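You operate a simulated robot arm through the tools that you are given. There is no shell and no other tool.

You run a simulated two-armed robot. Do the job below in one go: nothing can be reset, and whatever is moved stays where it is left.

Task
Swap the mounted plug for the other white plug and run one cycle.
Fine: the old plug goes in the red tray; clamp the new one and shut the guard before the run. Where these are worked on the way, their far stop is far enough and under half their travel is too little: red clamp.

Only the result counts: the job must be done as asked and must still hold three seconds after the hand-in. Knocking over, shifting, dropping, spilling or breaking anything else fails it.

Robot
Two 7-joint arms with two-finger parallel grippers on one trunk that stands fixed in place. Base frame: the origin is at the foot of the trunk, x ahead of it, y to its left, z up. Units: mm, rad, N and s.
The left shoulder is at [60, 189, 1253], the right one opposite. With the tool pointing down near the work surface each hand reaches from about 100 to 600 mm from the base axis, measured 20 degrees to its own side. Payload 3.43 kg a hand.
Tool frame (each hand has its own): the origin (TCP) lies between the finger pads and is the grasp point; the fingertips stand 30 mm ahead of it; z points along the fingers, y is the line along which they close. Largest opening 94 mm; finger width 28, thickness 10; the body of the gripper, 50 by 96 mm, starts 55 mm behind the TCP.
Orientation is that of the tool frame in the base frame, as a unit quaternion [w, x, y, z]. With the fingers straight down and closing along the base's y, the tool's x points along the base's -x, its y along +y and its z along -z.

Tools
- The arms move only by the tool play_rows. It takes "left_increments", "right_increments" or both (then of equal length, played together; a hand with none holds still); each is a list of rows, each an object of numbers (a shift or turn left out is 0, a gripper value left out holds the last): "ax", "ay", "az": the turn, a rotation vector about the tool's x, y, z in rad; "dx", "dy", "dz": the shift along the tool's x, y, z in mm; "jaw": the finger opening in mm, from 0 to 94. In form: [{"ax": .., "ay": .., "az": .., "dx": .., "dy": .., "dz": .., "jaw": ..}, ...]. A call has 1 to 20 rows; each row shifts and turns the commanded pose from where the row before left it, along the tool's axes as they then stand. A row lasts 0.2 s, in which the tool goes at most 50 mm and 0.15 rad; a call with a longer step from one row to the next is refused whole, and so is a gripper value outside its range. Where a pose cannot be reached the arm comes as near as it can. A force on the tool above 40 N (or 10 N above the force at the start of the call, whichever is more), or a blocked arm, ends the call early, and 0.2 s more pass. Each finger travels about 153 mm/s and halts on what it meets, pressing with about 39 N; the grip force reading is that of the motor and also rises with nothing between the fingers. The clock runs only during rows and for 0.2 s after the last one: add rows that do not move to give the fingers time. The reply holds the time, the measured pose of the TCP, the force on the tool along the base axes, the opening and the grip force, in the units named above and with some noise, with the torque about the TCP (base axes, N m) and any sound that the robot's microphone picked up, and new pictures: "show" is both (left out), scene, wrist or none (wrist: the cameras of the hands that moved).
- Cameras (640 x 400 px; columns grow to the right, rows downward): "scene" is now at [17, 2.7, 1788.7]; the picture's right is [-0.20, -0.98, 0.00], its down [-0.84, 0.17, -0.51] and it looks along [0.50, -0.10, -0.86] (base axes); focal length 315 px, centre (320, 200). "left" rides on the left gripper at [76, -14, -102] in its tool frame; the picture's right is [0.18, 0.98, 0.00], its down [-0.75, 0.14, -0.64] and it looks along [-0.63, 0.12, 0.77] (tool axes); focal length 243 px, centre (320, 200). "right" rides on the right gripper at [76, 14, -102] in its tool frame; the picture's right is [-0.18, 0.98, 0.00], its down [-0.75, -0.14, -0.64] and it looks along [-0.63, -0.12, 0.77] (tool axes); focal length 243 px, centre (320, 200). There is no depth. A picture from a camera that has moved, and an enlarged one, comes with that camera's place and axes in the base frame and with its lens. The place of the scene camera against the robot may be out by one fixed shift of up to 25 mm in any direction.
- lift_body(by): slides the trunk up (or, below 0, down) by that many mm; the arms and the scene camera ride with it, the base frame stays. It gives what a move gives, with no picture.
- turn_head(pan, tilt): turns the head with the scene camera to pan (to the left, within 1.501 rad either way) and tilt (down, from -0.506 to 1.204), counted from straight ahead of the robot. It gives what a move gives, and a new picture of the scene camera.
- close_up(camera, box): a new picture of the part [left, top, right, bottom] of that camera's present view, enlarged. The clock stands still meanwhile.
- hand_in(): hands the job in; it is judged then, once.

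Nothing tells you positions but the pictures and the camera data. Unless the task says otherwise, let go and move clear before handing in.

The tools are called after "Emit:" as a command line: name --argument value ..., lists and objects as JSON in quotes. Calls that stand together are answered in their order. play_rows: Moves the arms, as the interface text tells. Its arguments: {"type":"object","properties":{"left_increments":{"type":"array"},"right_increments":{"type":"array"},"show":{"type":"string","enum":["both","scene","wrist","none"]}},"required":[]} The other tools are called the same way: lift_body (by) slides the trunk up or down; turn_head (pan, tilt) turns the head that bears the scene camera; close_up (camera, box) takes an enlarged picture of a part of a camera's view; hand_in () hands the job in.

At the start:

```text
t: 0.0
left_position: [376.5, 169.7, 1175.8]
left_ee_rot: [0.0, 0.0, 1.0, 0.0]
left_force: [-0.5, 1.0, 0.5]
left_ft_torque: [-0.01, -0.02, 0.0]
left_opening: 93.8
left_finger_force: 0.0
right_position: [364.1, -193.3, 1209.9]
right_ee_rot: [0.0, 0.0, 1.0, 0.0]
right_force: [0.0, 0.7, 0.2]
right_ft_torque: [0.04, -0.01, -0.02]
right_opening: 94.0
right_finger_force: 0.0
trunk travel left (down, up): [-925.0, 65.0]
head pan, tilt: [-0.202, 1.038]
```

scene: 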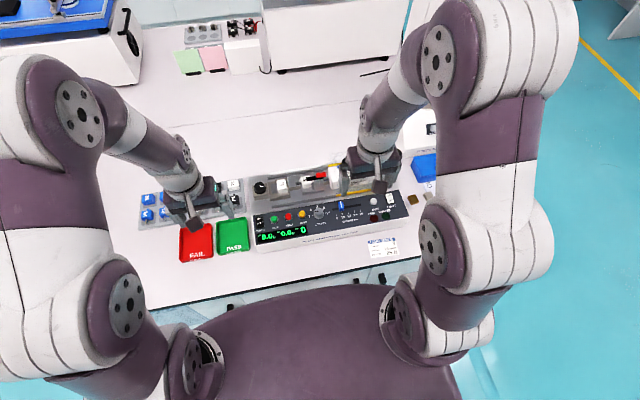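
right: 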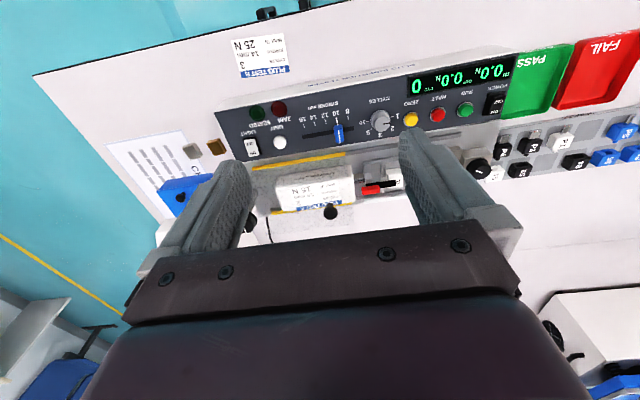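
left: 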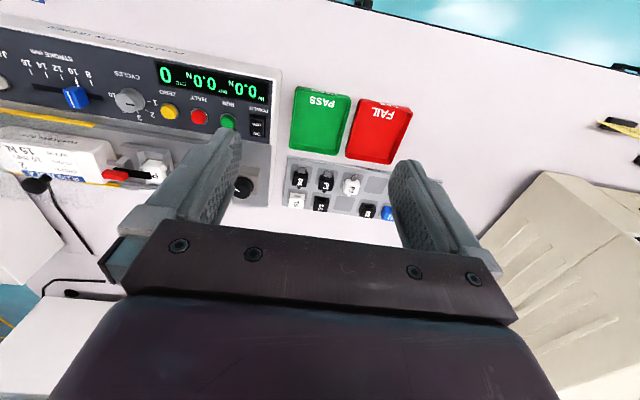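

I see a bench with a plug tester (control panel, display), a red FAIL tray, a green PASS tray, and a rack of plugs. I'll take enlarged views before moving.

Emit:
close_up --camera "scene" --box '[120, 140, 280, 270]'

Emit:
close_up --camera "scene" --box '[240, 140, 440, 265]'

Emit:
close_up --camera "left" --box '[0, 30, 420, 230]'

Emit:
close_up --camera "right" --box '[220, 40, 640, 240]'

```text
3.08 times, centred on (200, 205) of scene
camera zoom: at [17.0, 2.7, 1788.7], right [-0.2, -0.98, 0.0], down [-0.84, 0.17, -0.51], along [0.5, -0.1, -0.86], focal length 969 px, centre (689, 185)
```

zoom: 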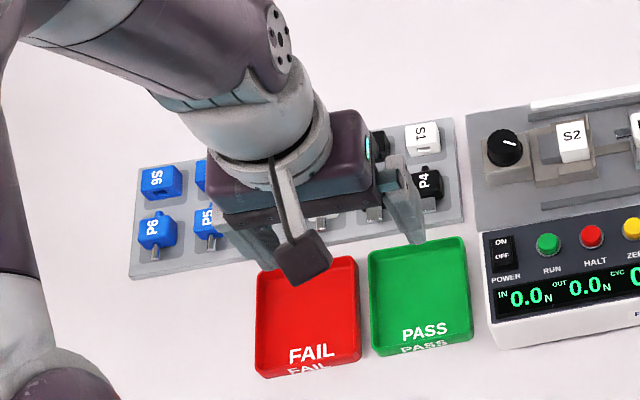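

```text
3.20 times, centred on (340, 202) of scene
camera zoom: at [17.0, 2.7, 1788.7], right [-0.2, -0.98, 0.0], down [-0.84, 0.17, -0.51], along [0.5, -0.1, -0.86], focal length 1008 px, centre (256, 192)
```

zoom: 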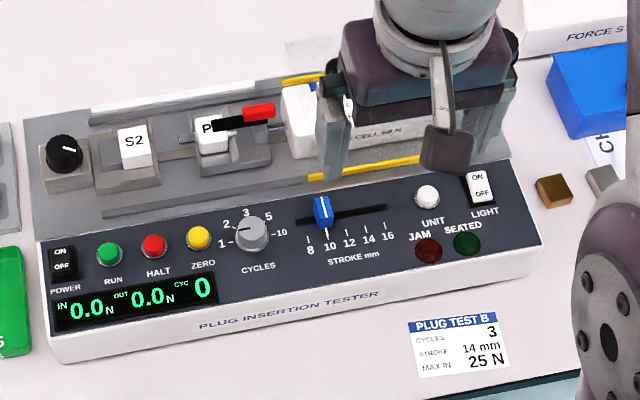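

```text
1.52 times, centred on (210, 130) of left
camera zoom: at [299.8, 155.5, 1277.2], right [-0.18, 0.98, 0.0], down [0.75, 0.14, 0.64], along [0.63, 0.12, -0.77], focal length 370 px, centre (488, 307)
```

zoom: 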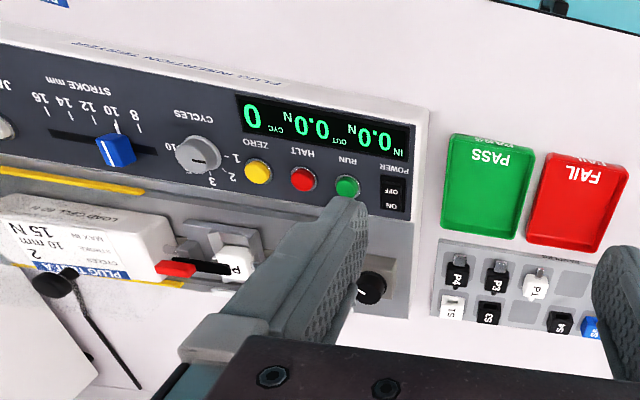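

```text
1.52 times, centred on (430, 140) of right
camera zoom: at [287.8, -179.8, 1311.5], right [0.18, 0.98, 0.0], down [0.75, -0.14, 0.64], along [0.63, -0.12, -0.77], focal length 370 px, centre (152, 291)
```

zoom: 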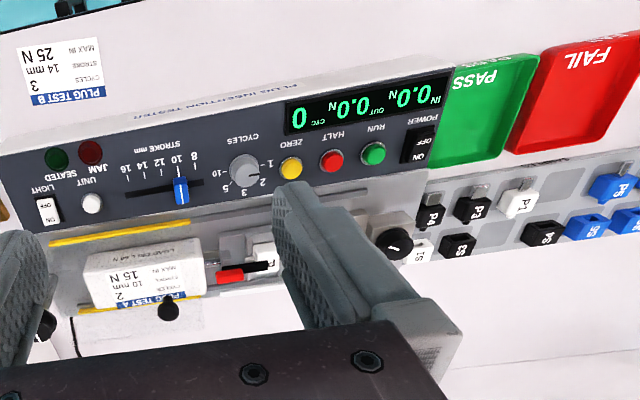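

The tester lies about 480 mm ahead with its panel at z≈889, by triangulating the RUN button from both wrist cameras. The mounted plug sits under a red clamp, and the hands hide parts of the scene, so I'll spread them outward for a clear view.

Emit:
play_rows --left_increments '[{"dy": 40}, {"dy": 40}, {"dy": 40}, {"dy": 40}, {"dy": 40}, {}]' --right_increments '[{"dy": -40}, {"dy": -40}, {"dy": -40}, {"dy": -40}, {"dy": -40}, {}]'

```text
t: 1.4
left_position: [374.9, 372.0, 1178.4]
left_ee_rot: [0.0, 0.0, 1.0, 0.0]
left_force: [0.7, 0.0, -0.7]
left_ft_torque: [-0.02, -0.01, 0.01]
left_opening: 93.7
left_finger_force: 0.2
right_position: [361.9, -391.4, 1209.4]
right_ee_rot: [0.0, 0.0, 1.0, -0.001]
right_force: [0.2, 0.3, -0.3]
right_ft_torque: [-0.04, -0.01, 0.0]
right_opening: 94.0
right_finger_force: 0.1
trunk travel left (down, up): [-925.0, 65.0]
head pan, tilt: [-0.202, 1.038]
camera scene: at [16.9, 2.7, 1788.7], right [-0.2, -0.98, 0.0], down [-0.84, 0.17, -0.51], along [0.5, -0.1, -0.86], focal length 315 px, centre (320, 200)
camera right: at [285.4, -378.0, 1311.3], right [0.18, 0.98, 0.0], down [0.75, -0.14, 0.64], along [0.63, -0.12, -0.77], focal length 243 px, centre (320, 200)
camera left: at [298.7, 357.8, 1279.4], right [-0.18, 0.98, 0.0], down [0.75, 0.14, 0.64], along [0.63, 0.12, -0.77], focal length 243 px, centre (320, 200)
```

scene: 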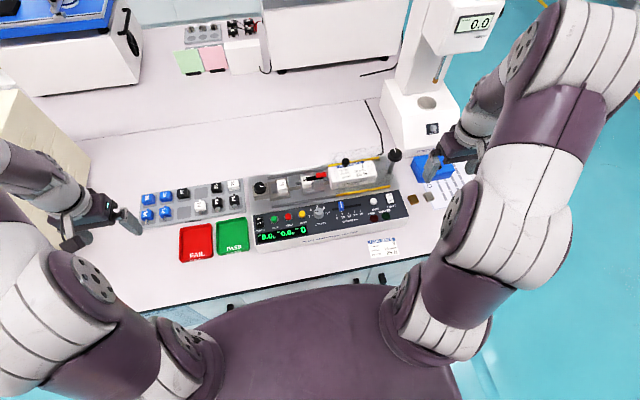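
right: 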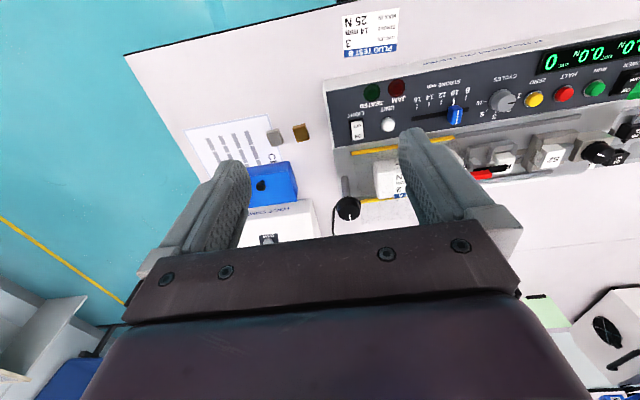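
left: 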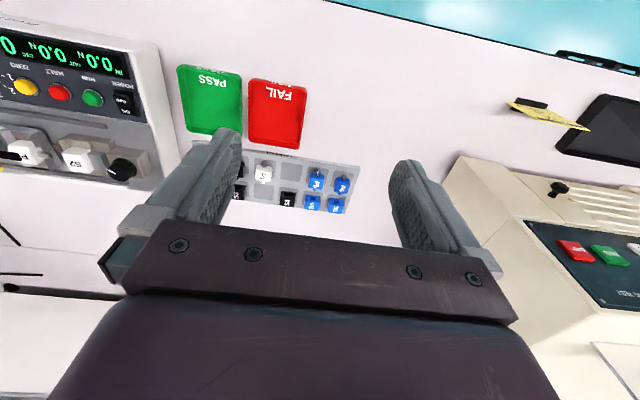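

Emit:
close_up --camera "scene" --box '[240, 150, 340, 212]'

Emit:
close_up --camera "scene" --box '[310, 140, 420, 210]'

Emit:
close_up --camera "scene" --box '[130, 170, 260, 270]'

Emit:
close_up --camera "scene" --box '[245, 190, 415, 265]'

Emit:
close_up --camera "right" --box '[320, 60, 640, 220]'

Emit:
close_up --camera "left" --box '[0, 20, 380, 230]'

```text
6.40 times, centred on (290, 181) of scene
camera zoom: at [16.9, 2.7, 1788.7], right [-0.2, -0.98, 0.0], down [-0.84, 0.17, -0.51], along [0.5, -0.1, -0.86], focal length 2016 px, centre (512, 322)
```

zoom: 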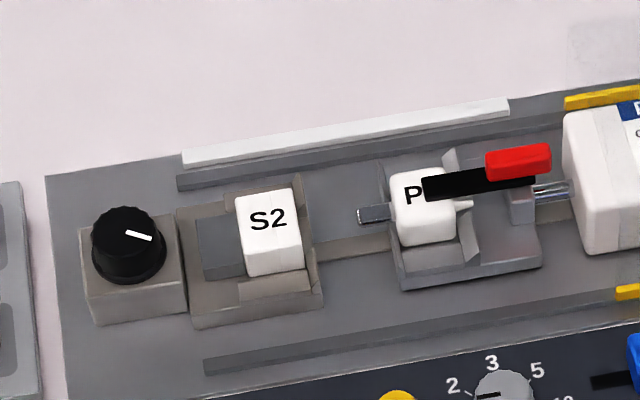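

```text
5.71 times, centred on (365, 175) of scene
camera zoom: at [16.9, 2.7, 1788.7], right [-0.2, -0.98, 0.0], down [-0.84, 0.17, -0.51], along [0.5, -0.1, -0.86], focal length 1800 px, centre (63, 343)
```

zoom: 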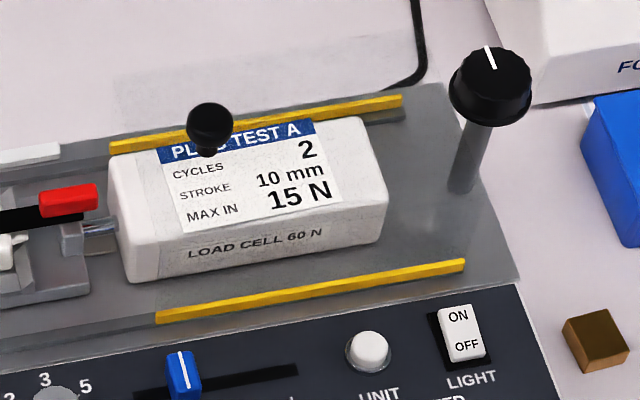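

```text
4.00 times, centred on (195, 220) of scene
camera zoom: at [16.9, 2.7, 1788.7], right [-0.2, -0.98, 0.0], down [-0.84, 0.17, -0.51], along [0.5, -0.1, -0.86], focal length 1260 px, centre (820, 120)
```

zoom: 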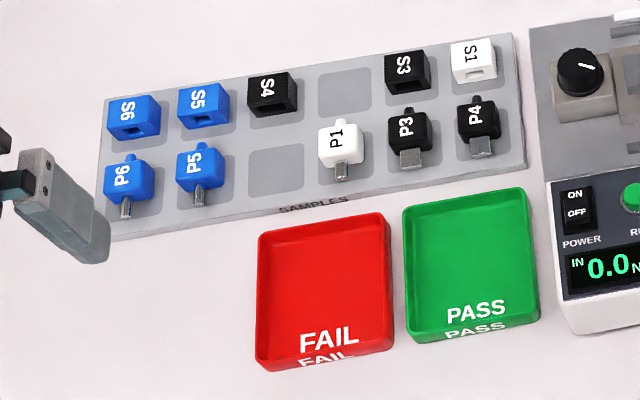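

```text
3.76 times, centred on (330, 228) of scene
camera zoom: at [16.9, 2.7, 1788.7], right [-0.2, -0.98, 0.0], down [-0.84, 0.17, -0.51], along [0.5, -0.1, -0.86], focal length 1186 px, centre (282, 96)
```

zoom: 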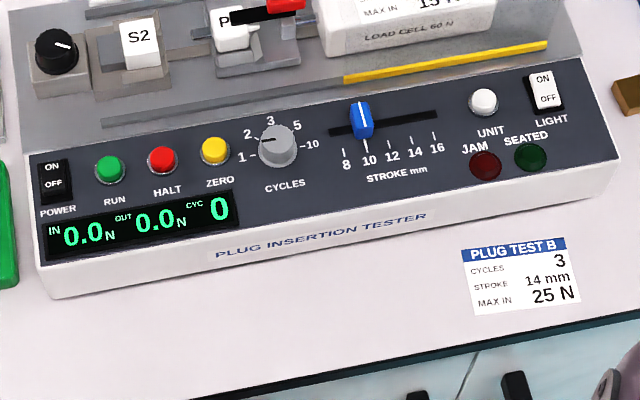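

```text
2.00 times, centred on (480, 140) of right
camera zoom: at [285.4, -378.0, 1311.3], right [0.18, 0.98, 0.0], down [0.75, -0.14, 0.64], along [0.63, -0.12, -0.77], focal length 485 px, centre (0, 320)
```

zoom: 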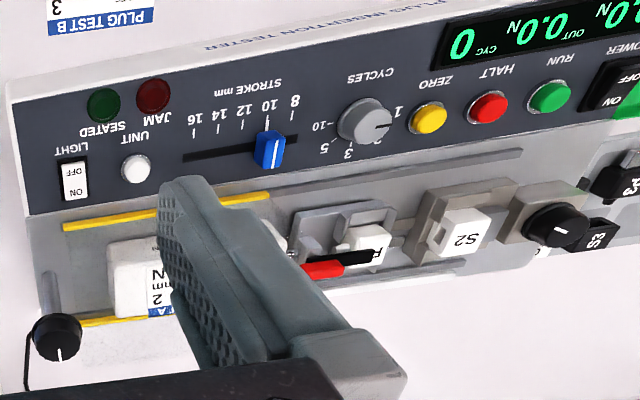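

```text
1.68 times, centred on (190, 125) of left
camera zoom: at [298.7, 357.8, 1279.4], right [-0.18, 0.98, 0.0], down [0.75, 0.14, 0.64], along [0.63, 0.12, -0.77], focal length 409 px, centre (539, 326)
```

zoom: 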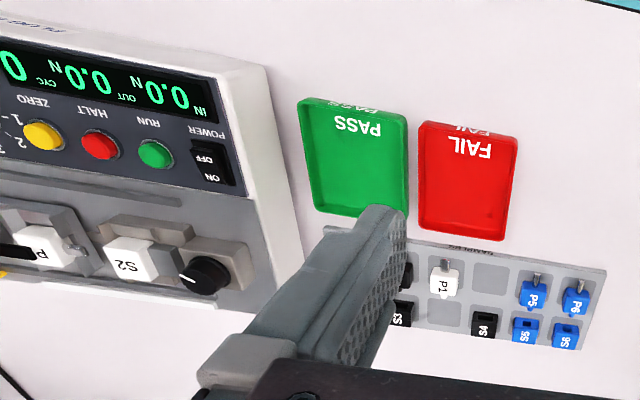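

The arms are out of the way now. I'll zoom in on the mount, clamp, guard, dial and rack before planning.

Emit:
close_up --camera "scene" --box '[295, 160, 335, 185]'

Emit:
close_up --camera "scene" --box '[305, 200, 345, 225]'

Emit:
close_up --camera "scene" --box '[320, 140, 410, 196]'

Emit:
close_up --camera "scene" --box '[190, 170, 260, 214]'

Emit:
close_up --camera "right" --box '[440, 120, 640, 245]'

Emit:
close_up --camera "left" --box '[0, 110, 140, 198]'

```text
16.00 times, centred on (315, 172) of scene
camera zoom: at [16.9, 2.7, 1788.7], right [-0.2, -0.98, 0.0], down [-0.84, 0.17, -0.51], along [0.5, -0.1, -0.86], focal length 5039 px, centre (400, 640)
```

zoom: 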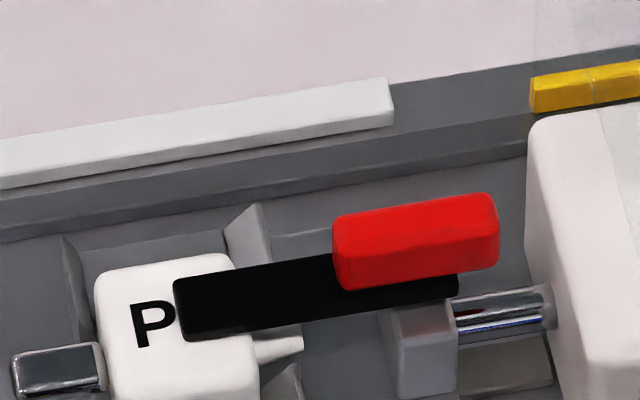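

```text
16.00 times, centred on (325, 212) of scene
camera zoom: at [16.9, 2.7, 1788.7], right [-0.2, -0.98, 0.0], down [-0.84, 0.17, -0.51], along [0.5, -0.1, -0.86], focal length 5039 px, centre (240, 0)
```

zoom: 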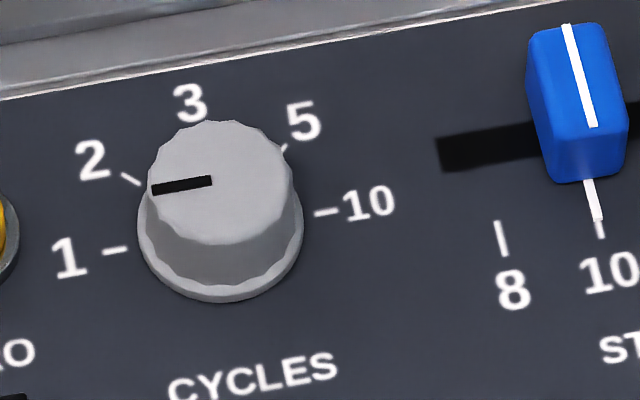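

```text
7.11 times, centred on (365, 168) of scene
camera zoom: at [16.9, 2.7, 1788.7], right [-0.2, -0.98, 0.0], down [-0.84, 0.17, -0.51], along [0.5, -0.1, -0.86], focal length 2240 px, centre (0, 428)
```

zoom: 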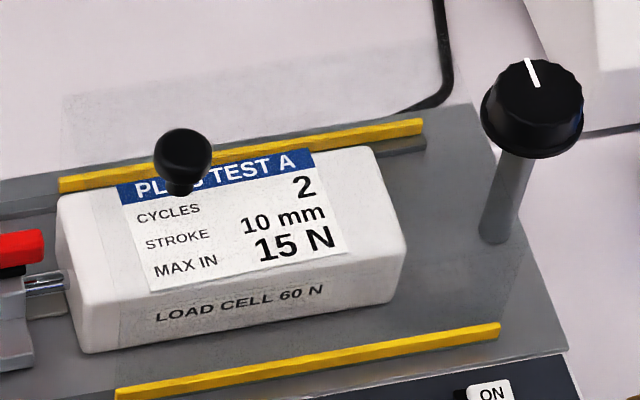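

```text
9.09 times, centred on (225, 192) of scene
camera zoom: at [16.9, 2.7, 1788.7], right [-0.2, -0.98, 0.0], down [-0.84, 0.17, -0.51], along [0.5, -0.1, -0.86], focal length 2863 px, centre (1184, 273)
```

zoom: 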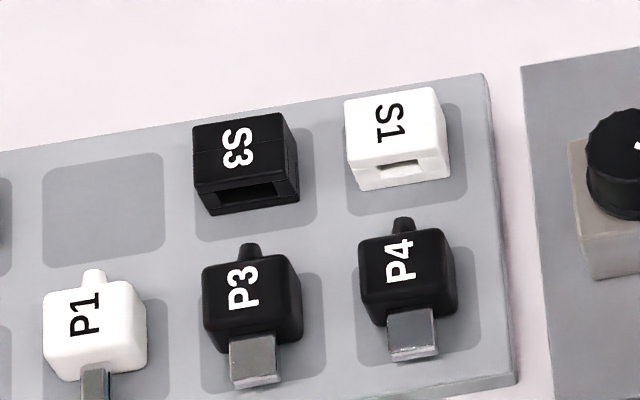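

```text
3.20 times, centred on (540, 182) of right
camera zoom: at [285.4, -378.0, 1311.3], right [0.18, 0.98, 0.0], down [0.75, -0.14, 0.64], along [0.63, -0.12, -0.77], focal length 776 px, centre (-384, 256)
```

zoom: 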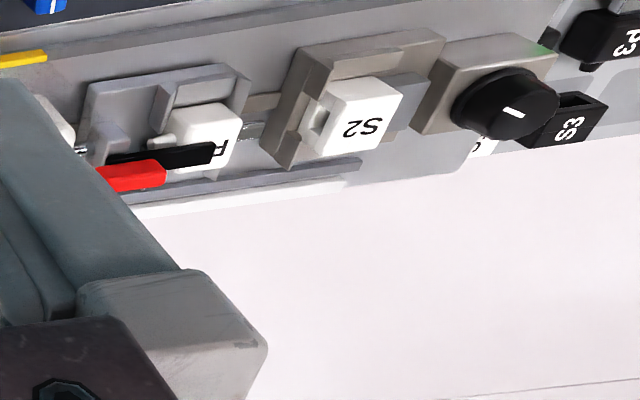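

```text
4.55 times, centred on (70, 154) of left
camera zoom: at [298.7, 357.8, 1279.4], right [-0.18, 0.98, 0.0], down [0.75, 0.14, 0.64], along [0.63, 0.12, -0.77], focal length 1103 px, centre (1456, 409)
```

zoom: 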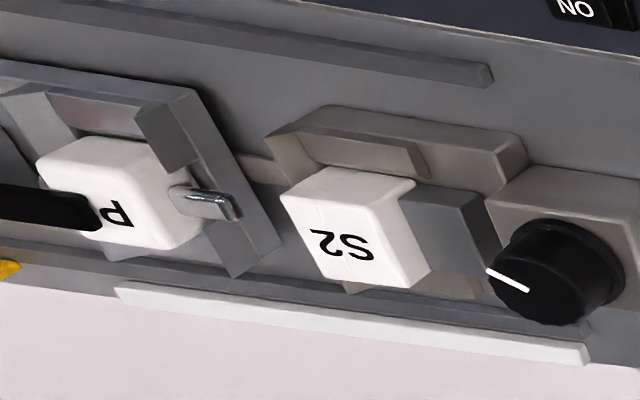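

The mounted plug (P-something, white) is held by a black bar with a red handle. The guard looks like a clear sliding cover over the load cell with a black ball handle, and the CYCLES dial points between 1 and 2. P1 is the other white plug, in the rack at roughly x≈600–630, y≈290. I'll bring both wrist cameras closer for precise positions.

Emit:
play_rows --left_increments '[{"dx": -25, "dy": -20, "dz": 25}, {"dx": -25, "dy": -20, "dz": 25}, {"dx": -25, "dy": -20, "dz": 25}, {"dx": -25, "dy": -20, "dz": 25}, {"dx": -25, "dy": 0, "dz": 25}, {}]' --right_increments '[{"dx": -20, "dy": 30, "dz": 20}, {"dx": -20, "dy": 30, "dz": 20}, {"dx": -20, "dy": 30, "dz": 20}, {"dx": -20, "dy": 30, "dz": 20}, {"dx": -20, "dy": 30, "dz": 20}, {}]' --show "wrist"

```text
t: 2.8
left_position: [499.7, 290.8, 1048.3]
left_ee_rot: [0.001, -0.001, 1.0, 0.001]
left_force: [0.1, 0.1, 0.5]
left_ft_torque: [0.03, -0.04, -0.02]
left_opening: 93.5
left_finger_force: 0.0
right_position: [464.4, -241.4, 1108.7]
right_ee_rot: [0.002, 0.0, 1.0, -0.001]
right_force: [-0.5, -0.2, 1.2]
right_ft_torque: [0.0, -0.03, -0.03]
right_opening: 94.2
right_finger_force: 0.0
trunk travel left (down, up): [-925.0, 65.0]
head pan, tilt: [-0.202, 1.038]
camera right: at [386.8, -228.9, 1211.4], right [0.18, 0.98, 0.0], down [0.75, -0.14, 0.64], along [0.63, -0.12, -0.77], focal length 243 px, centre (320, 200)
camera left: at [424.6, 275.5, 1150.2], right [-0.18, 0.98, 0.0], down [0.75, 0.14, 0.64], along [0.63, 0.12, -0.77], focal length 243 px, centre (320, 200)
```

right: 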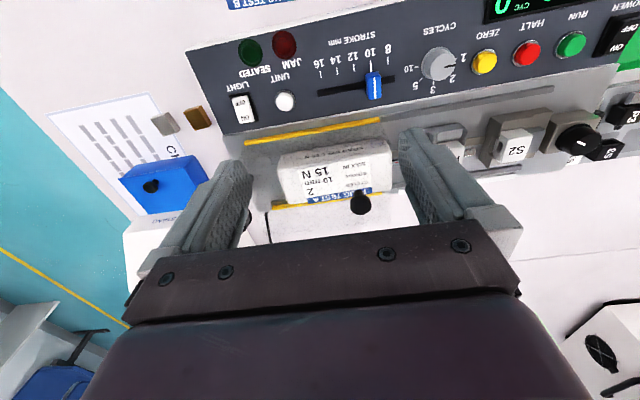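
left: 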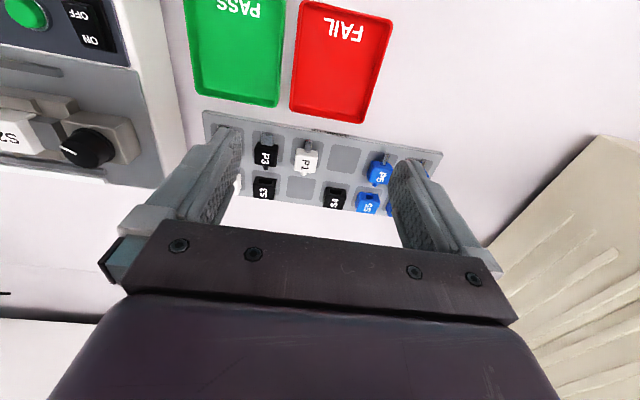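

P1 triangulates consistently to about (627, 289), top z≈818, and the FAIL tray centre to about (485, 313). I'll test the left hand's reach toward P1 at a safe height and look at the mount closely with the right camera.

Emit:
play_rows --left_increments '[{"dx": -40, "dz": 20}, {"dx": -40, "dz": 20}, {"dx": -40, "dz": 20}, {}, {}]' --show "wrist"

Emit:
close_up --camera "right" --box '[240, 80, 440, 205]'

Emit:
close_up --camera "right" --box '[420, 80, 640, 218]'

```text
t: 4.0
left_position: [612.7, 292.0, 991.2]
left_ee_rot: [0.0, 0.0, 1.0, 0.0]
left_force: [-0.3, 0.8, -1.5]
left_ft_torque: [0.01, 0.0, -0.05]
left_opening: 93.8
left_finger_force: 0.0
left hand out of reach, approached as far as the arm can: row 3
right_position: [465.1, -241.0, 1109.4]
right_ee_rot: [-0.001, 0.0, 1.0, 0.0]
right_force: [0.4, 0.2, 0.4]
right_ft_torque: [-0.05, -0.03, 0.04]
right_opening: 93.7
right_finger_force: 0.0
trunk travel left (down, up): [-925.0, 65.0]
head pan, tilt: [-0.202, 1.038]
camera left: at [535.6, 276.7, 1092.9], right [-0.18, 0.98, 0.0], down [0.75, 0.14, 0.64], along [0.63, 0.12, -0.77], focal length 243 px, centre (320, 200)
```

left: 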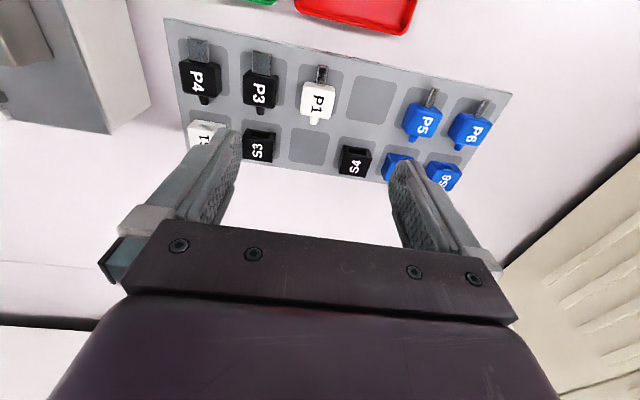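

```text
3.20 times, centred on (340, 142) of right
camera zoom: at [387.8, -228.8, 1211.1], right [0.18, 0.98, 0.0], down [0.75, -0.14, 0.64], along [0.63, -0.12, -0.77], focal length 776 px, centre (256, 384)
```

zoom: 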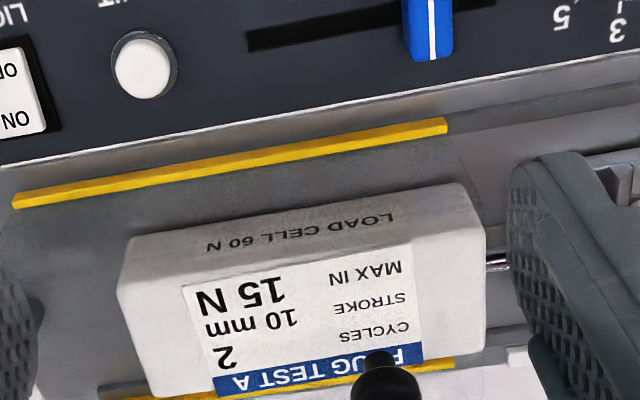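

```text
2.90 times, centred on (530, 149) of right
camera zoom: at [387.8, -228.8, 1211.1], right [0.18, 0.98, 0.0], down [0.75, -0.14, 0.64], along [0.63, -0.12, -0.77], focal length 703 px, centre (-289, 348)
```

zoom: 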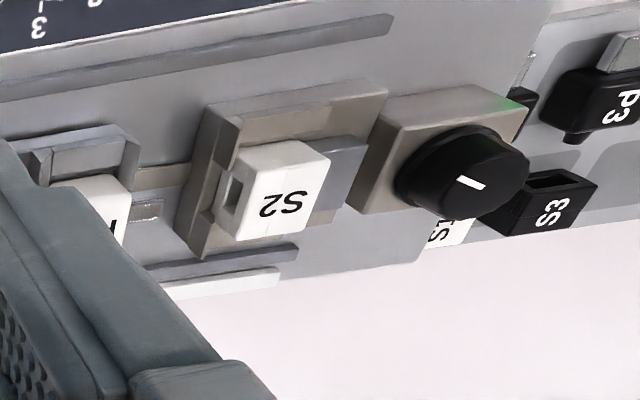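

The left hand stops at x≈613 with the tool vertical, so P1 at x≈627 will need a slight forward tilt. I'll pull the left hand back and slide the right hand over so its camera sees the mount between the fingers.

Emit:
play_rows --left_increments '[{"dx": 40, "dz": -20}, {"dx": 40, "dz": -20, "dy": 20}, {"dx": 40, "dz": -20, "dy": 20}, {"dx": 30, "dy": 20}, {}]' --right_increments '[{"dy": 35}, {"dy": 35}, {"dy": 35}, {"dy": 25}, {}]' --show "wrist"

```text
t: 5.2
left_position: [460.2, 349.1, 1052.9]
left_ee_rot: [0.0, 0.001, 1.0, 0.0]
left_force: [0.1, -0.4, 0.2]
left_ft_torque: [0.0, -0.01, 0.0]
left_opening: 94.0
left_finger_force: 0.1
right_position: [463.3, -112.7, 1108.6]
right_ee_rot: [0.001, 0.0, 1.0, 0.001]
right_force: [-0.1, -0.2, 0.3]
right_ft_torque: [-0.02, 0.02, -0.01]
right_opening: 94.1
right_finger_force: 0.1
trunk travel left (down, up): [-925.0, 65.0]
head pan, tilt: [-0.202, 1.038]
camera right: at [386.6, -100.1, 1209.7], right [0.18, 0.98, 0.0], down [0.75, -0.14, 0.64], along [0.63, -0.12, -0.77], focal length 243 px, centre (320, 200)
camera left: at [384.0, 334.6, 1155.1], right [-0.18, 0.98, 0.0], down [0.75, 0.14, 0.64], along [0.63, 0.12, -0.77], focal length 243 px, centre (320, 200)
```

right: 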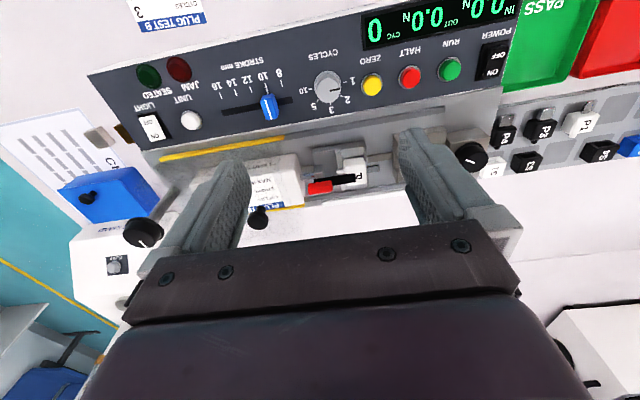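
left: 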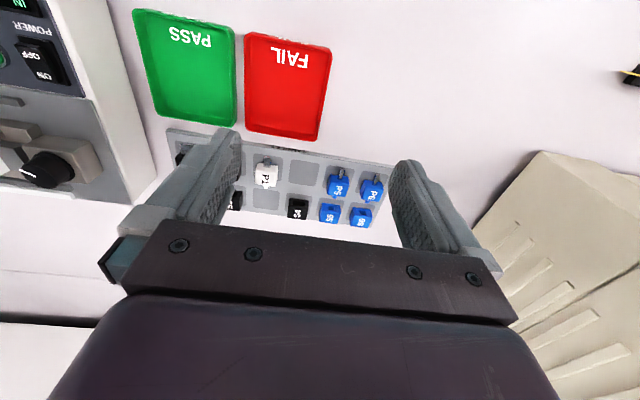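

Emit:
close_up --camera "right" --box '[285, 130, 405, 205]'

Emit:
close_up --camera "left" --box '[230, 130, 400, 236]'

Emit:
close_up --camera "right" --box '[225, 120, 345, 240]'

```text
5.33 times, centred on (345, 168) of right
camera zoom: at [386.6, -100.1, 1209.7], right [0.18, 0.98, 0.0], down [0.75, -0.14, 0.64], along [0.63, -0.12, -0.77], focal length 1294 px, centre (187, 373)
```

zoom: 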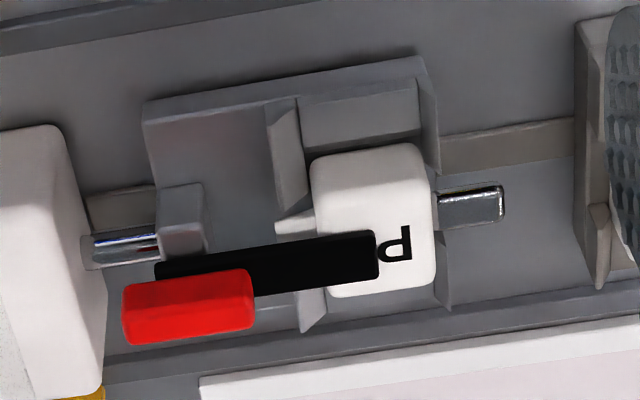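

```text
3.76 times, centred on (315, 183) of left
camera zoom: at [384.0, 334.6, 1155.1], right [-0.18, 0.98, 0.0], down [0.75, 0.14, 0.64], along [0.63, 0.12, -0.77], focal length 913 px, centre (339, 264)
```

zoom: 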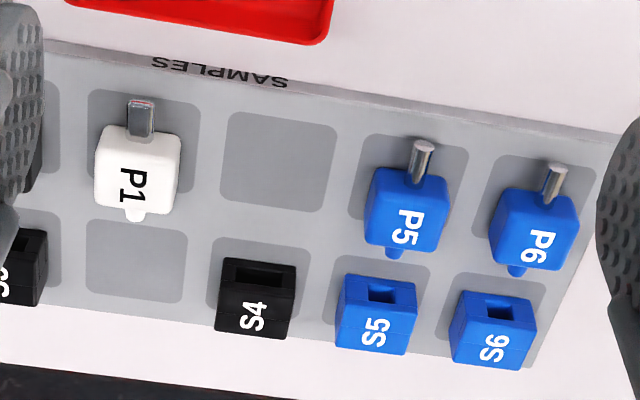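

```text
3.33 times, centred on (285, 180) of right
camera zoom: at [386.6, -100.1, 1209.7], right [0.18, 0.98, 0.0], down [0.75, -0.14, 0.64], along [0.63, -0.12, -0.77], focal length 809 px, centre (437, 267)
```

zoom: 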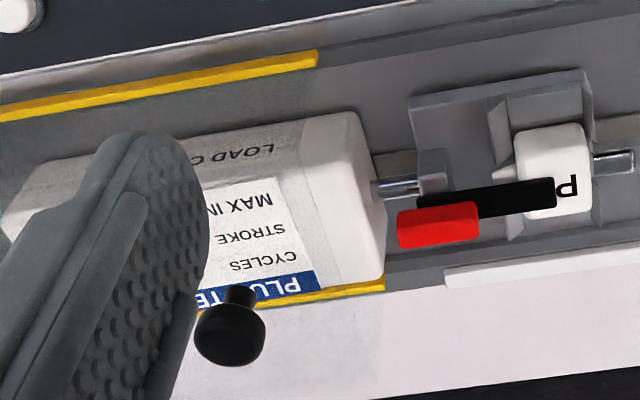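

The nest walls hug the plug on its front and rear sides, and the tail and pin run along y. I'd like a side view to judge heights, so I'll yaw the left hand −90° (fingers closing along x, camera looking toward −y) near the mount and shift the right hand away.

Emit:
play_rows --left_increments '[{"az": 0.15}, {"az": 0.15}, {"az": 0.15}, {"az": 0.15}, {"az": 0.15}, {"az": 0.15}, {"az": 0.15}, {"az": 0.15}, {"az": 0.15}, {"az": 0.15}, {"az": 0.0708}, {"dx": -40, "dy": 10}, {"dx": -40, "dy": 10}, {"dx": -40, "dy": 10}, {"dx": -40, "dy": 10}, {"dx": -40}, {"dx": -40}, {}]' --right_increments '[{"dy": -30, "dx": 10}, {"dy": -30, "dx": 10}, {"dy": -30, "dx": 10}, {"dy": -30, "dx": 10}, {"dy": -30, "dx": 10}, {"dy": -30, "dx": 10}, {}, {}, {}, {}, {}, {}, {}, {}, {}, {}, {}, {}]' --show "both"

```text
t: 9.0
left_position: [502.1, 107.8, 1054.9]
left_ee_rot: [0.0, 0.707, 0.707, 0.0]
left_force: [0.1, -0.2, -0.4]
left_ft_torque: [-0.02, 0.01, 0.0]
left_opening: 94.0
left_finger_force: 0.0
right_position: [406.4, -292.4, 1107.5]
right_ee_rot: [0.0, 0.001, 1.0, 0.0]
right_force: [-0.2, 0.7, -0.2]
right_ft_torque: [-0.04, -0.01, 0.0]
right_opening: 94.1
right_finger_force: 0.0
trunk travel left (down, up): [-925.0, 65.0]
head pan, tilt: [-0.202, 1.038]
camera scene: at [17.3, 3.4, 1788.7], right [-0.2, -0.98, 0.0], down [-0.84, 0.17, -0.51], along [0.5, -0.1, -0.86], focal length 315 px, centre (320, 200)
camera right: at [329.4, -279.2, 1209.3], right [0.18, 0.98, 0.0], down [0.75, -0.14, 0.64], along [0.63, -0.12, -0.77], focal length 243 px, centre (320, 200)
camera left: at [487.6, 183.9, 1156.3], right [0.98, 0.18, 0.0], down [0.14, -0.75, 0.64], along [0.12, -0.63, -0.77], focal length 243 px, centre (320, 200)
```

scene: 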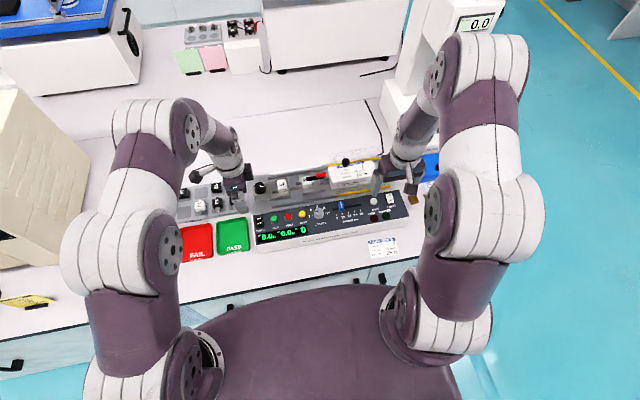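
right: 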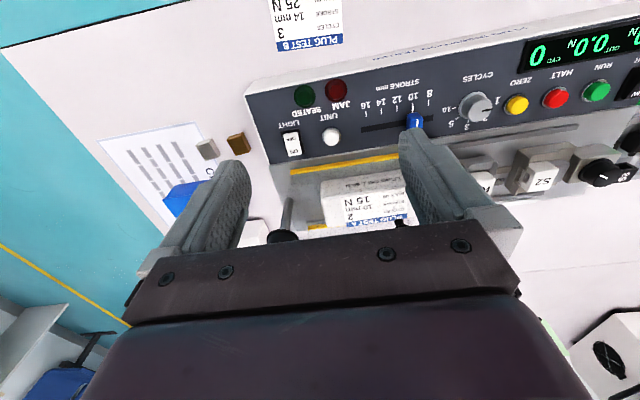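
left: 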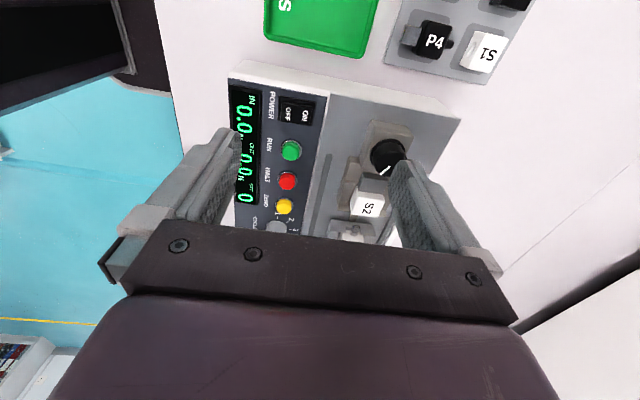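

The yawed pose works. I'll lower slightly and tilt the left hand so its camera looks at the mount from a lower angle.

Emit:
play_rows --left_increments '[{"dz": 25}, {"dz": 25, "dx": 20}, {"ay": -0.15}, {"ay": -0.15}, {"ay": -0.15}, {}]' --show "wrist"

Emit:
close_up --camera "left" --box '[240, 60, 440, 235]'

```text
t: 10.4
left_position: [502.3, 128.3, 1004.0]
left_ee_rot: [0.158, 0.689, 0.689, -0.158]
left_force: [0.2, -0.9, -0.3]
left_ft_torque: [0.02, -0.01, 0.0]
left_opening: 94.2
left_finger_force: 0.1
right_position: [406.0, -292.7, 1106.3]
right_ee_rot: [0.0, 0.001, 1.0, -0.001]
right_force: [0.0, -0.8, -0.5]
right_ft_torque: [0.05, 0.0, 0.01]
right_opening: 93.9
right_finger_force: 0.0
trunk travel left (down, up): [-925.0, 65.0]
head pan, tilt: [-0.202, 1.038]
camera left: at [487.2, 240.8, 1062.7], right [0.98, 0.17, -0.08], down [0.14, -0.4, 0.91], along [0.12, -0.9, -0.42], focal length 243 px, centre (320, 200)
```

left: 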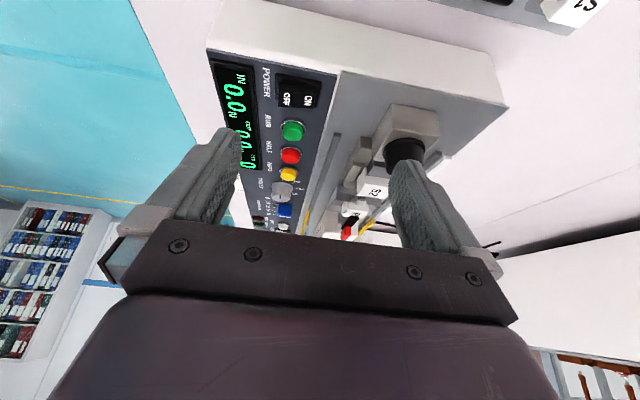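

```text
2.29 times, centred on (340, 148) of left
camera zoom: at [487.2, 240.8, 1062.7], right [0.98, 0.17, -0.08], down [0.14, -0.4, 0.91], along [0.12, -0.9, -0.42], focal length 555 px, centre (274, 320)
```

zoom: 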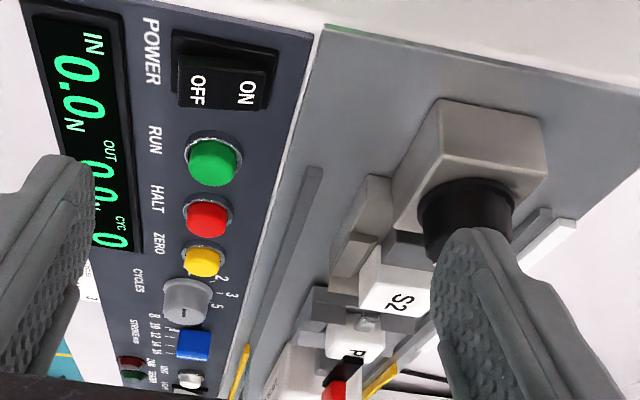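

Emit:
close_up --camera "left" --box '[320, 175, 400, 240]'

Emit:
close_up --camera "right" --box '[250, 160, 420, 240]'

```text
6.15 times, centred on (360, 208) of left
camera zoom: at [487.2, 240.8, 1062.7], right [0.98, 0.17, -0.08], down [0.14, -0.4, 0.91], along [0.12, -0.9, -0.42], focal length 1493 px, centre (74, 154)
```

zoom: 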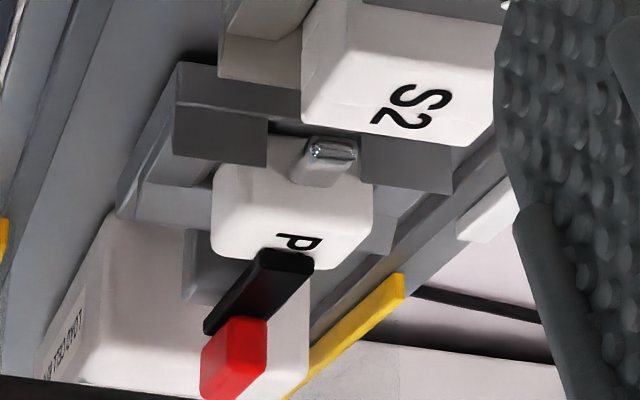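

```text
3.76 times, centred on (335, 200) of right
camera zoom: at [329.1, -280.1, 1209.2], right [0.18, 0.98, 0.0], down [0.75, -0.14, 0.64], along [0.63, -0.12, -0.77], focal length 913 px, centre (264, 200)
```

zoom: 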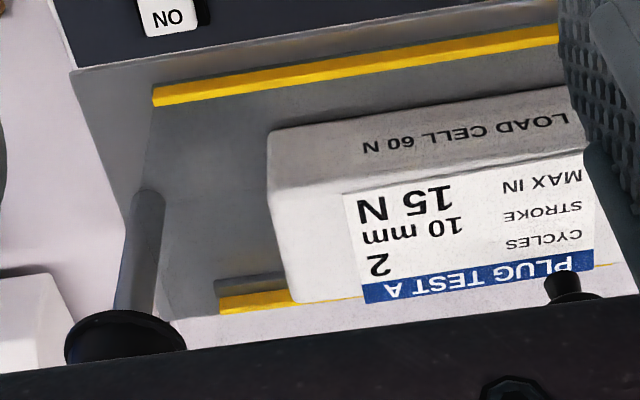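

The walls of the nest only reach about the lower half of the plug, so the upper body can be gripped from front and rear. Now I want a low frontal view of the clamp to see how it pivots, so I'll bring the right hand round in front, tilted forward.

Emit:
play_rows --right_increments '[{"dy": 30, "dz": 10}, {"dy": 30, "dz": 10}, {"dy": 30, "dz": 10}, {"dy": 30, "dz": 10}, {"dy": 30, "dz": 10, "dx": 10}, {"dy": 20, "dz": 10, "dx": 20}, {"dz": 20, "dx": 30}, {"ay": -0.15, "dz": 15}, {"ay": -0.15}, {"ay": -0.15}, {}]' --show "wrist"

Emit:
close_up --camera "right" --box '[240, 60, 420, 235]'

```text
t: 12.8
left_position: [501.7, 127.3, 1005.6]
left_ee_rot: [0.158, 0.69, 0.689, -0.157]
left_force: [-0.4, -0.3, -0.4]
left_ft_torque: [0.03, 0.0, 0.0]
left_opening: 94.0
left_finger_force: 0.0
right_position: [341.5, -137.3, 1013.8]
right_ee_rot: [0.124, 0.003, 0.992, -0.033]
right_force: [-0.7, 0.1, 0.3]
right_ft_torque: [0.01, 0.0, -0.01]
right_opening: 94.0
right_finger_force: 0.2
right hand out of reach, approached as far as the arm can: row 9, 10
trunk travel left (down, up): [-925.0, 65.0]
head pan, tilt: [-0.202, 1.038]
camera right: at [241.4, -115.9, 1092.5], right [0.19, 0.98, -0.02], down [0.57, -0.1, 0.82], along [0.8, -0.17, -0.58], focal length 243 px, centre (320, 200)
```

right: 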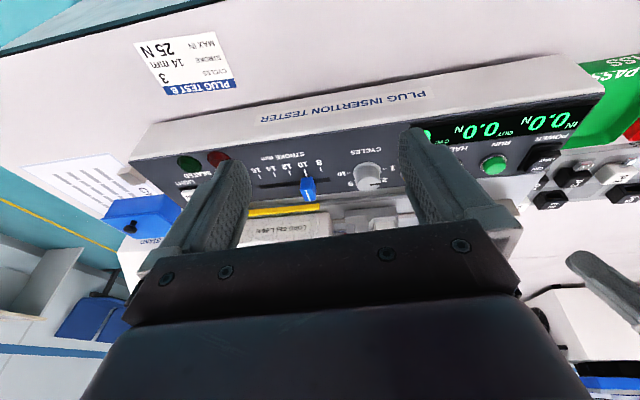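

```text
2.29 times, centred on (330, 148) of right
camera zoom: at [241.4, -115.9, 1092.5], right [0.19, 0.98, -0.02], down [0.57, -0.1, 0.82], along [0.8, -0.17, -0.58], focal length 555 px, centre (297, 320)
```

zoom: 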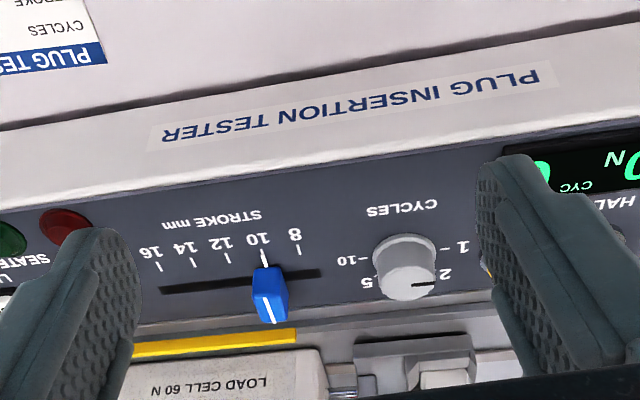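

The right hand is too far back for that tilt, and the palm hides the clamp. I'll move it forward 120 mm.

Emit:
play_rows --right_increments '[{"dx": -36, "dz": 17.4}, {"dx": -36, "dz": 17.4}, {"dx": -36, "dz": 17.4}, {}]' --show "wrist"

Emit:
close_up --camera "right" --box '[240, 60, 420, 235]'

```text
t: 13.8
left_position: [501.8, 128.4, 1004.5]
left_ee_rot: [0.158, 0.689, 0.689, -0.158]
left_force: [0.3, -0.1, 0.8]
left_ft_torque: [0.02, -0.02, -0.01]
left_opening: 93.9
left_finger_force: 0.0
right_position: [463.9, -123.2, 1007.6]
right_ee_rot: [0.181, 0.0, 0.983, -0.004]
right_force: [-0.4, 0.5, -0.2]
right_ft_torque: [0.0, -0.02, -0.01]
right_opening: 94.1
right_finger_force: 0.1
trunk travel left (down, up): [-925.0, 65.0]
head pan, tilt: [-0.202, 1.038]
camera right: at [355.9, -107.6, 1075.5], right [0.17, 0.98, 0.06], down [0.48, -0.13, 0.87], along [0.86, -0.12, -0.49], focal length 243 px, centre (320, 200)
```

right: 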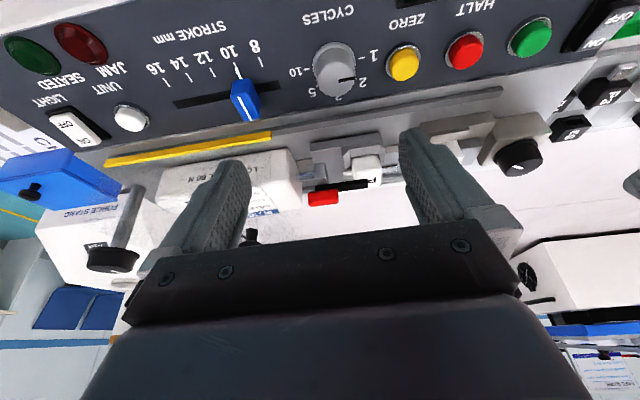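

```text
2.29 times, centred on (330, 148) of right
camera zoom: at [355.9, -107.6, 1075.5], right [0.17, 0.98, 0.06], down [0.48, -0.13, 0.87], along [0.86, -0.12, -0.49], focal length 555 px, centre (297, 320)
```

zoom: 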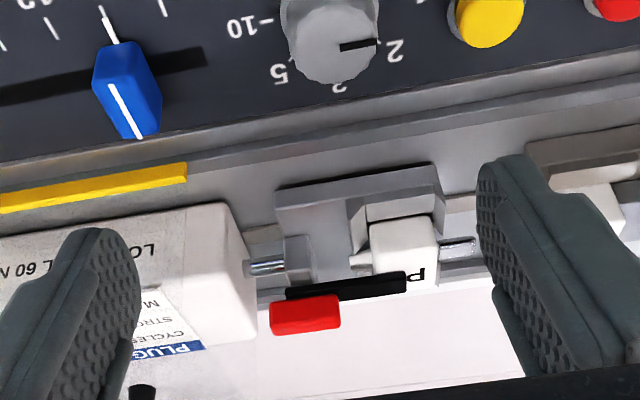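

Emit:
close_up --camera "right" --box '[310, 120, 400, 212]'

Emit:
close_up --camera "right" --box '[290, 150, 390, 215]'

Emit:
close_up --camera "right" --box '[290, 40, 400, 110]'

```text
4.35 times, centred on (355, 166) of right
camera zoom: at [355.9, -107.6, 1075.5], right [0.17, 0.98, 0.06], down [0.48, -0.13, 0.87], along [0.86, -0.12, -0.49], focal length 1055 px, centre (168, 348)
```

zoom: 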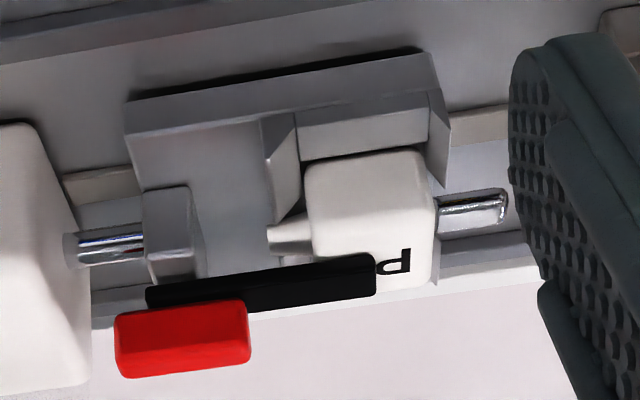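

```text
6.15 times, centred on (340, 182) of right
camera zoom: at [355.9, -107.6, 1075.5], right [0.17, 0.98, 0.06], down [0.48, -0.13, 0.87], along [0.86, -0.12, -0.49], focal length 1493 px, centre (197, 308)
```

zoom: 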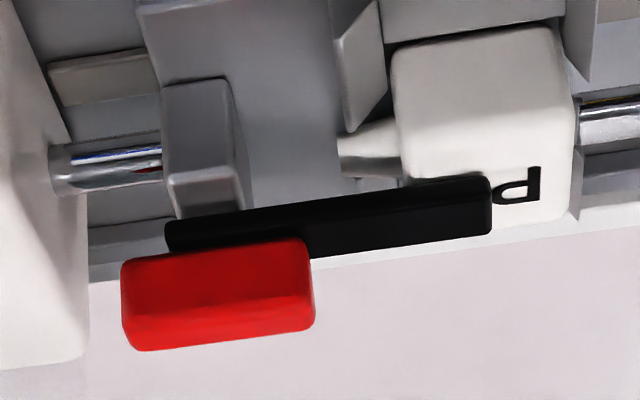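

```text
5.71 times, centred on (345, 75) of right
camera zoom: at [355.9, -107.6, 1075.5], right [0.17, 0.98, 0.06], down [0.48, -0.13, 0.87], along [0.86, -0.12, -0.49], focal length 1386 px, centre (177, 914)
```

zoom: 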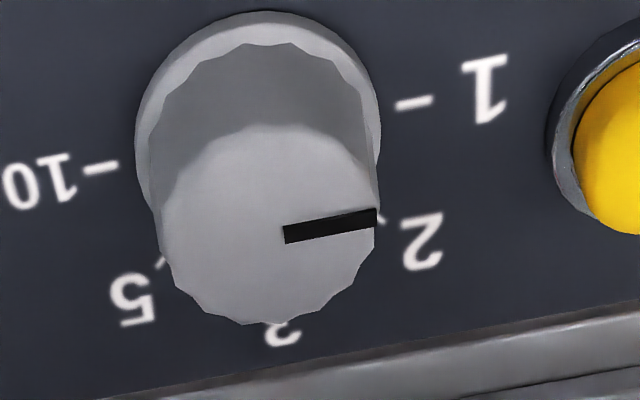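

The CYCLES pointer is parallel to the "1" tick, so the dial is already on 1. The clamp bar spans y≈−144…−84 over the plug, and the red handle is a 35×7×15 mm block centred over a post at y≈−135, possibly a swing pivot. I'll level the right hand, yaw it so the fingers close along x, and look from the right.

Emit:
play_rows --right_increments '[{"ay": 0.15, "dz": -20}, {"ay": 0.15, "dz": -20}, {"ay": 0.064, "dz": -25}, {"az": -0.15, "dz": -25}, {"az": -0.15}, {"az": -0.15}, {"az": -0.15}, {"az": -0.15}, {"az": -0.15}, {"az": -0.15}, {"az": -0.15}, {"az": -0.15}, {"az": -0.15}, {"az": -0.0708}, {}]' --left_increments '[{"ay": 0.15}, {"ay": 0.15}, {"ay": 0.15}, {"dx": 30, "dz": -10}, {"dx": 30}, {"dx": 30}, {}, {}, {}, {}, {}, {}, {}, {}, {}]' --show "both"

```text
t: 17.0
left_position: [502.6, 219.7, 1013.3]
left_ee_rot: [0.0, 0.707, 0.708, 0.0]
left_force: [-0.1, -0.4, 0.3]
left_ft_torque: [0.03, -0.03, 0.0]
left_opening: 94.2
left_finger_force: 0.1
right_position: [457.8, -125.9, 1084.1]
right_ee_rot: [0.019, -0.704, 0.708, -0.049]
right_force: [-0.4, 0.2, -0.3]
right_ft_torque: [0.01, -0.01, -0.01]
right_opening: 94.1
right_finger_force: 0.0
right hand out of reach, approached as far as the arm can: row 2
trunk travel left (down, up): [-925.0, 65.0]
head pan, tilt: [-0.202, 1.038]
camera scene: at [17.0, 2.8, 1788.7], right [-0.2, -0.98, 0.0], down [-0.84, 0.17, -0.51], along [0.5, -0.1, -0.86], focal length 315 px, centre (320, 200)
camera right: at [432.5, -199.4, 1188.0], right [-0.98, 0.19, -0.1], down [0.09, 0.78, 0.62], along [0.2, 0.6, -0.78], focal length 243 px, centre (320, 200)
camera left: at [487.1, 296.3, 1114.8], right [0.98, 0.18, 0.0], down [0.14, -0.75, 0.64], along [0.12, -0.63, -0.77], focal length 243 px, centre (320, 200)
```

scene: 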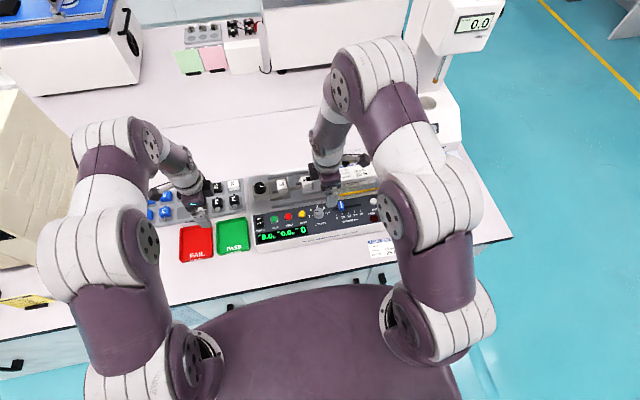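
right: 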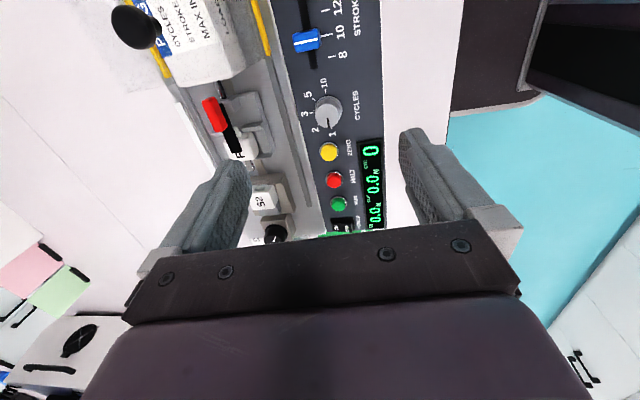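
left: 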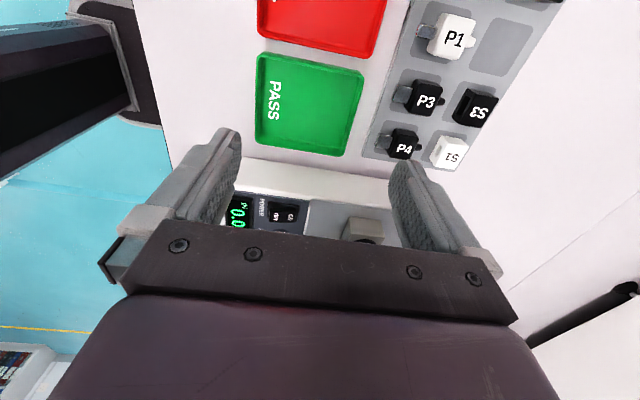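

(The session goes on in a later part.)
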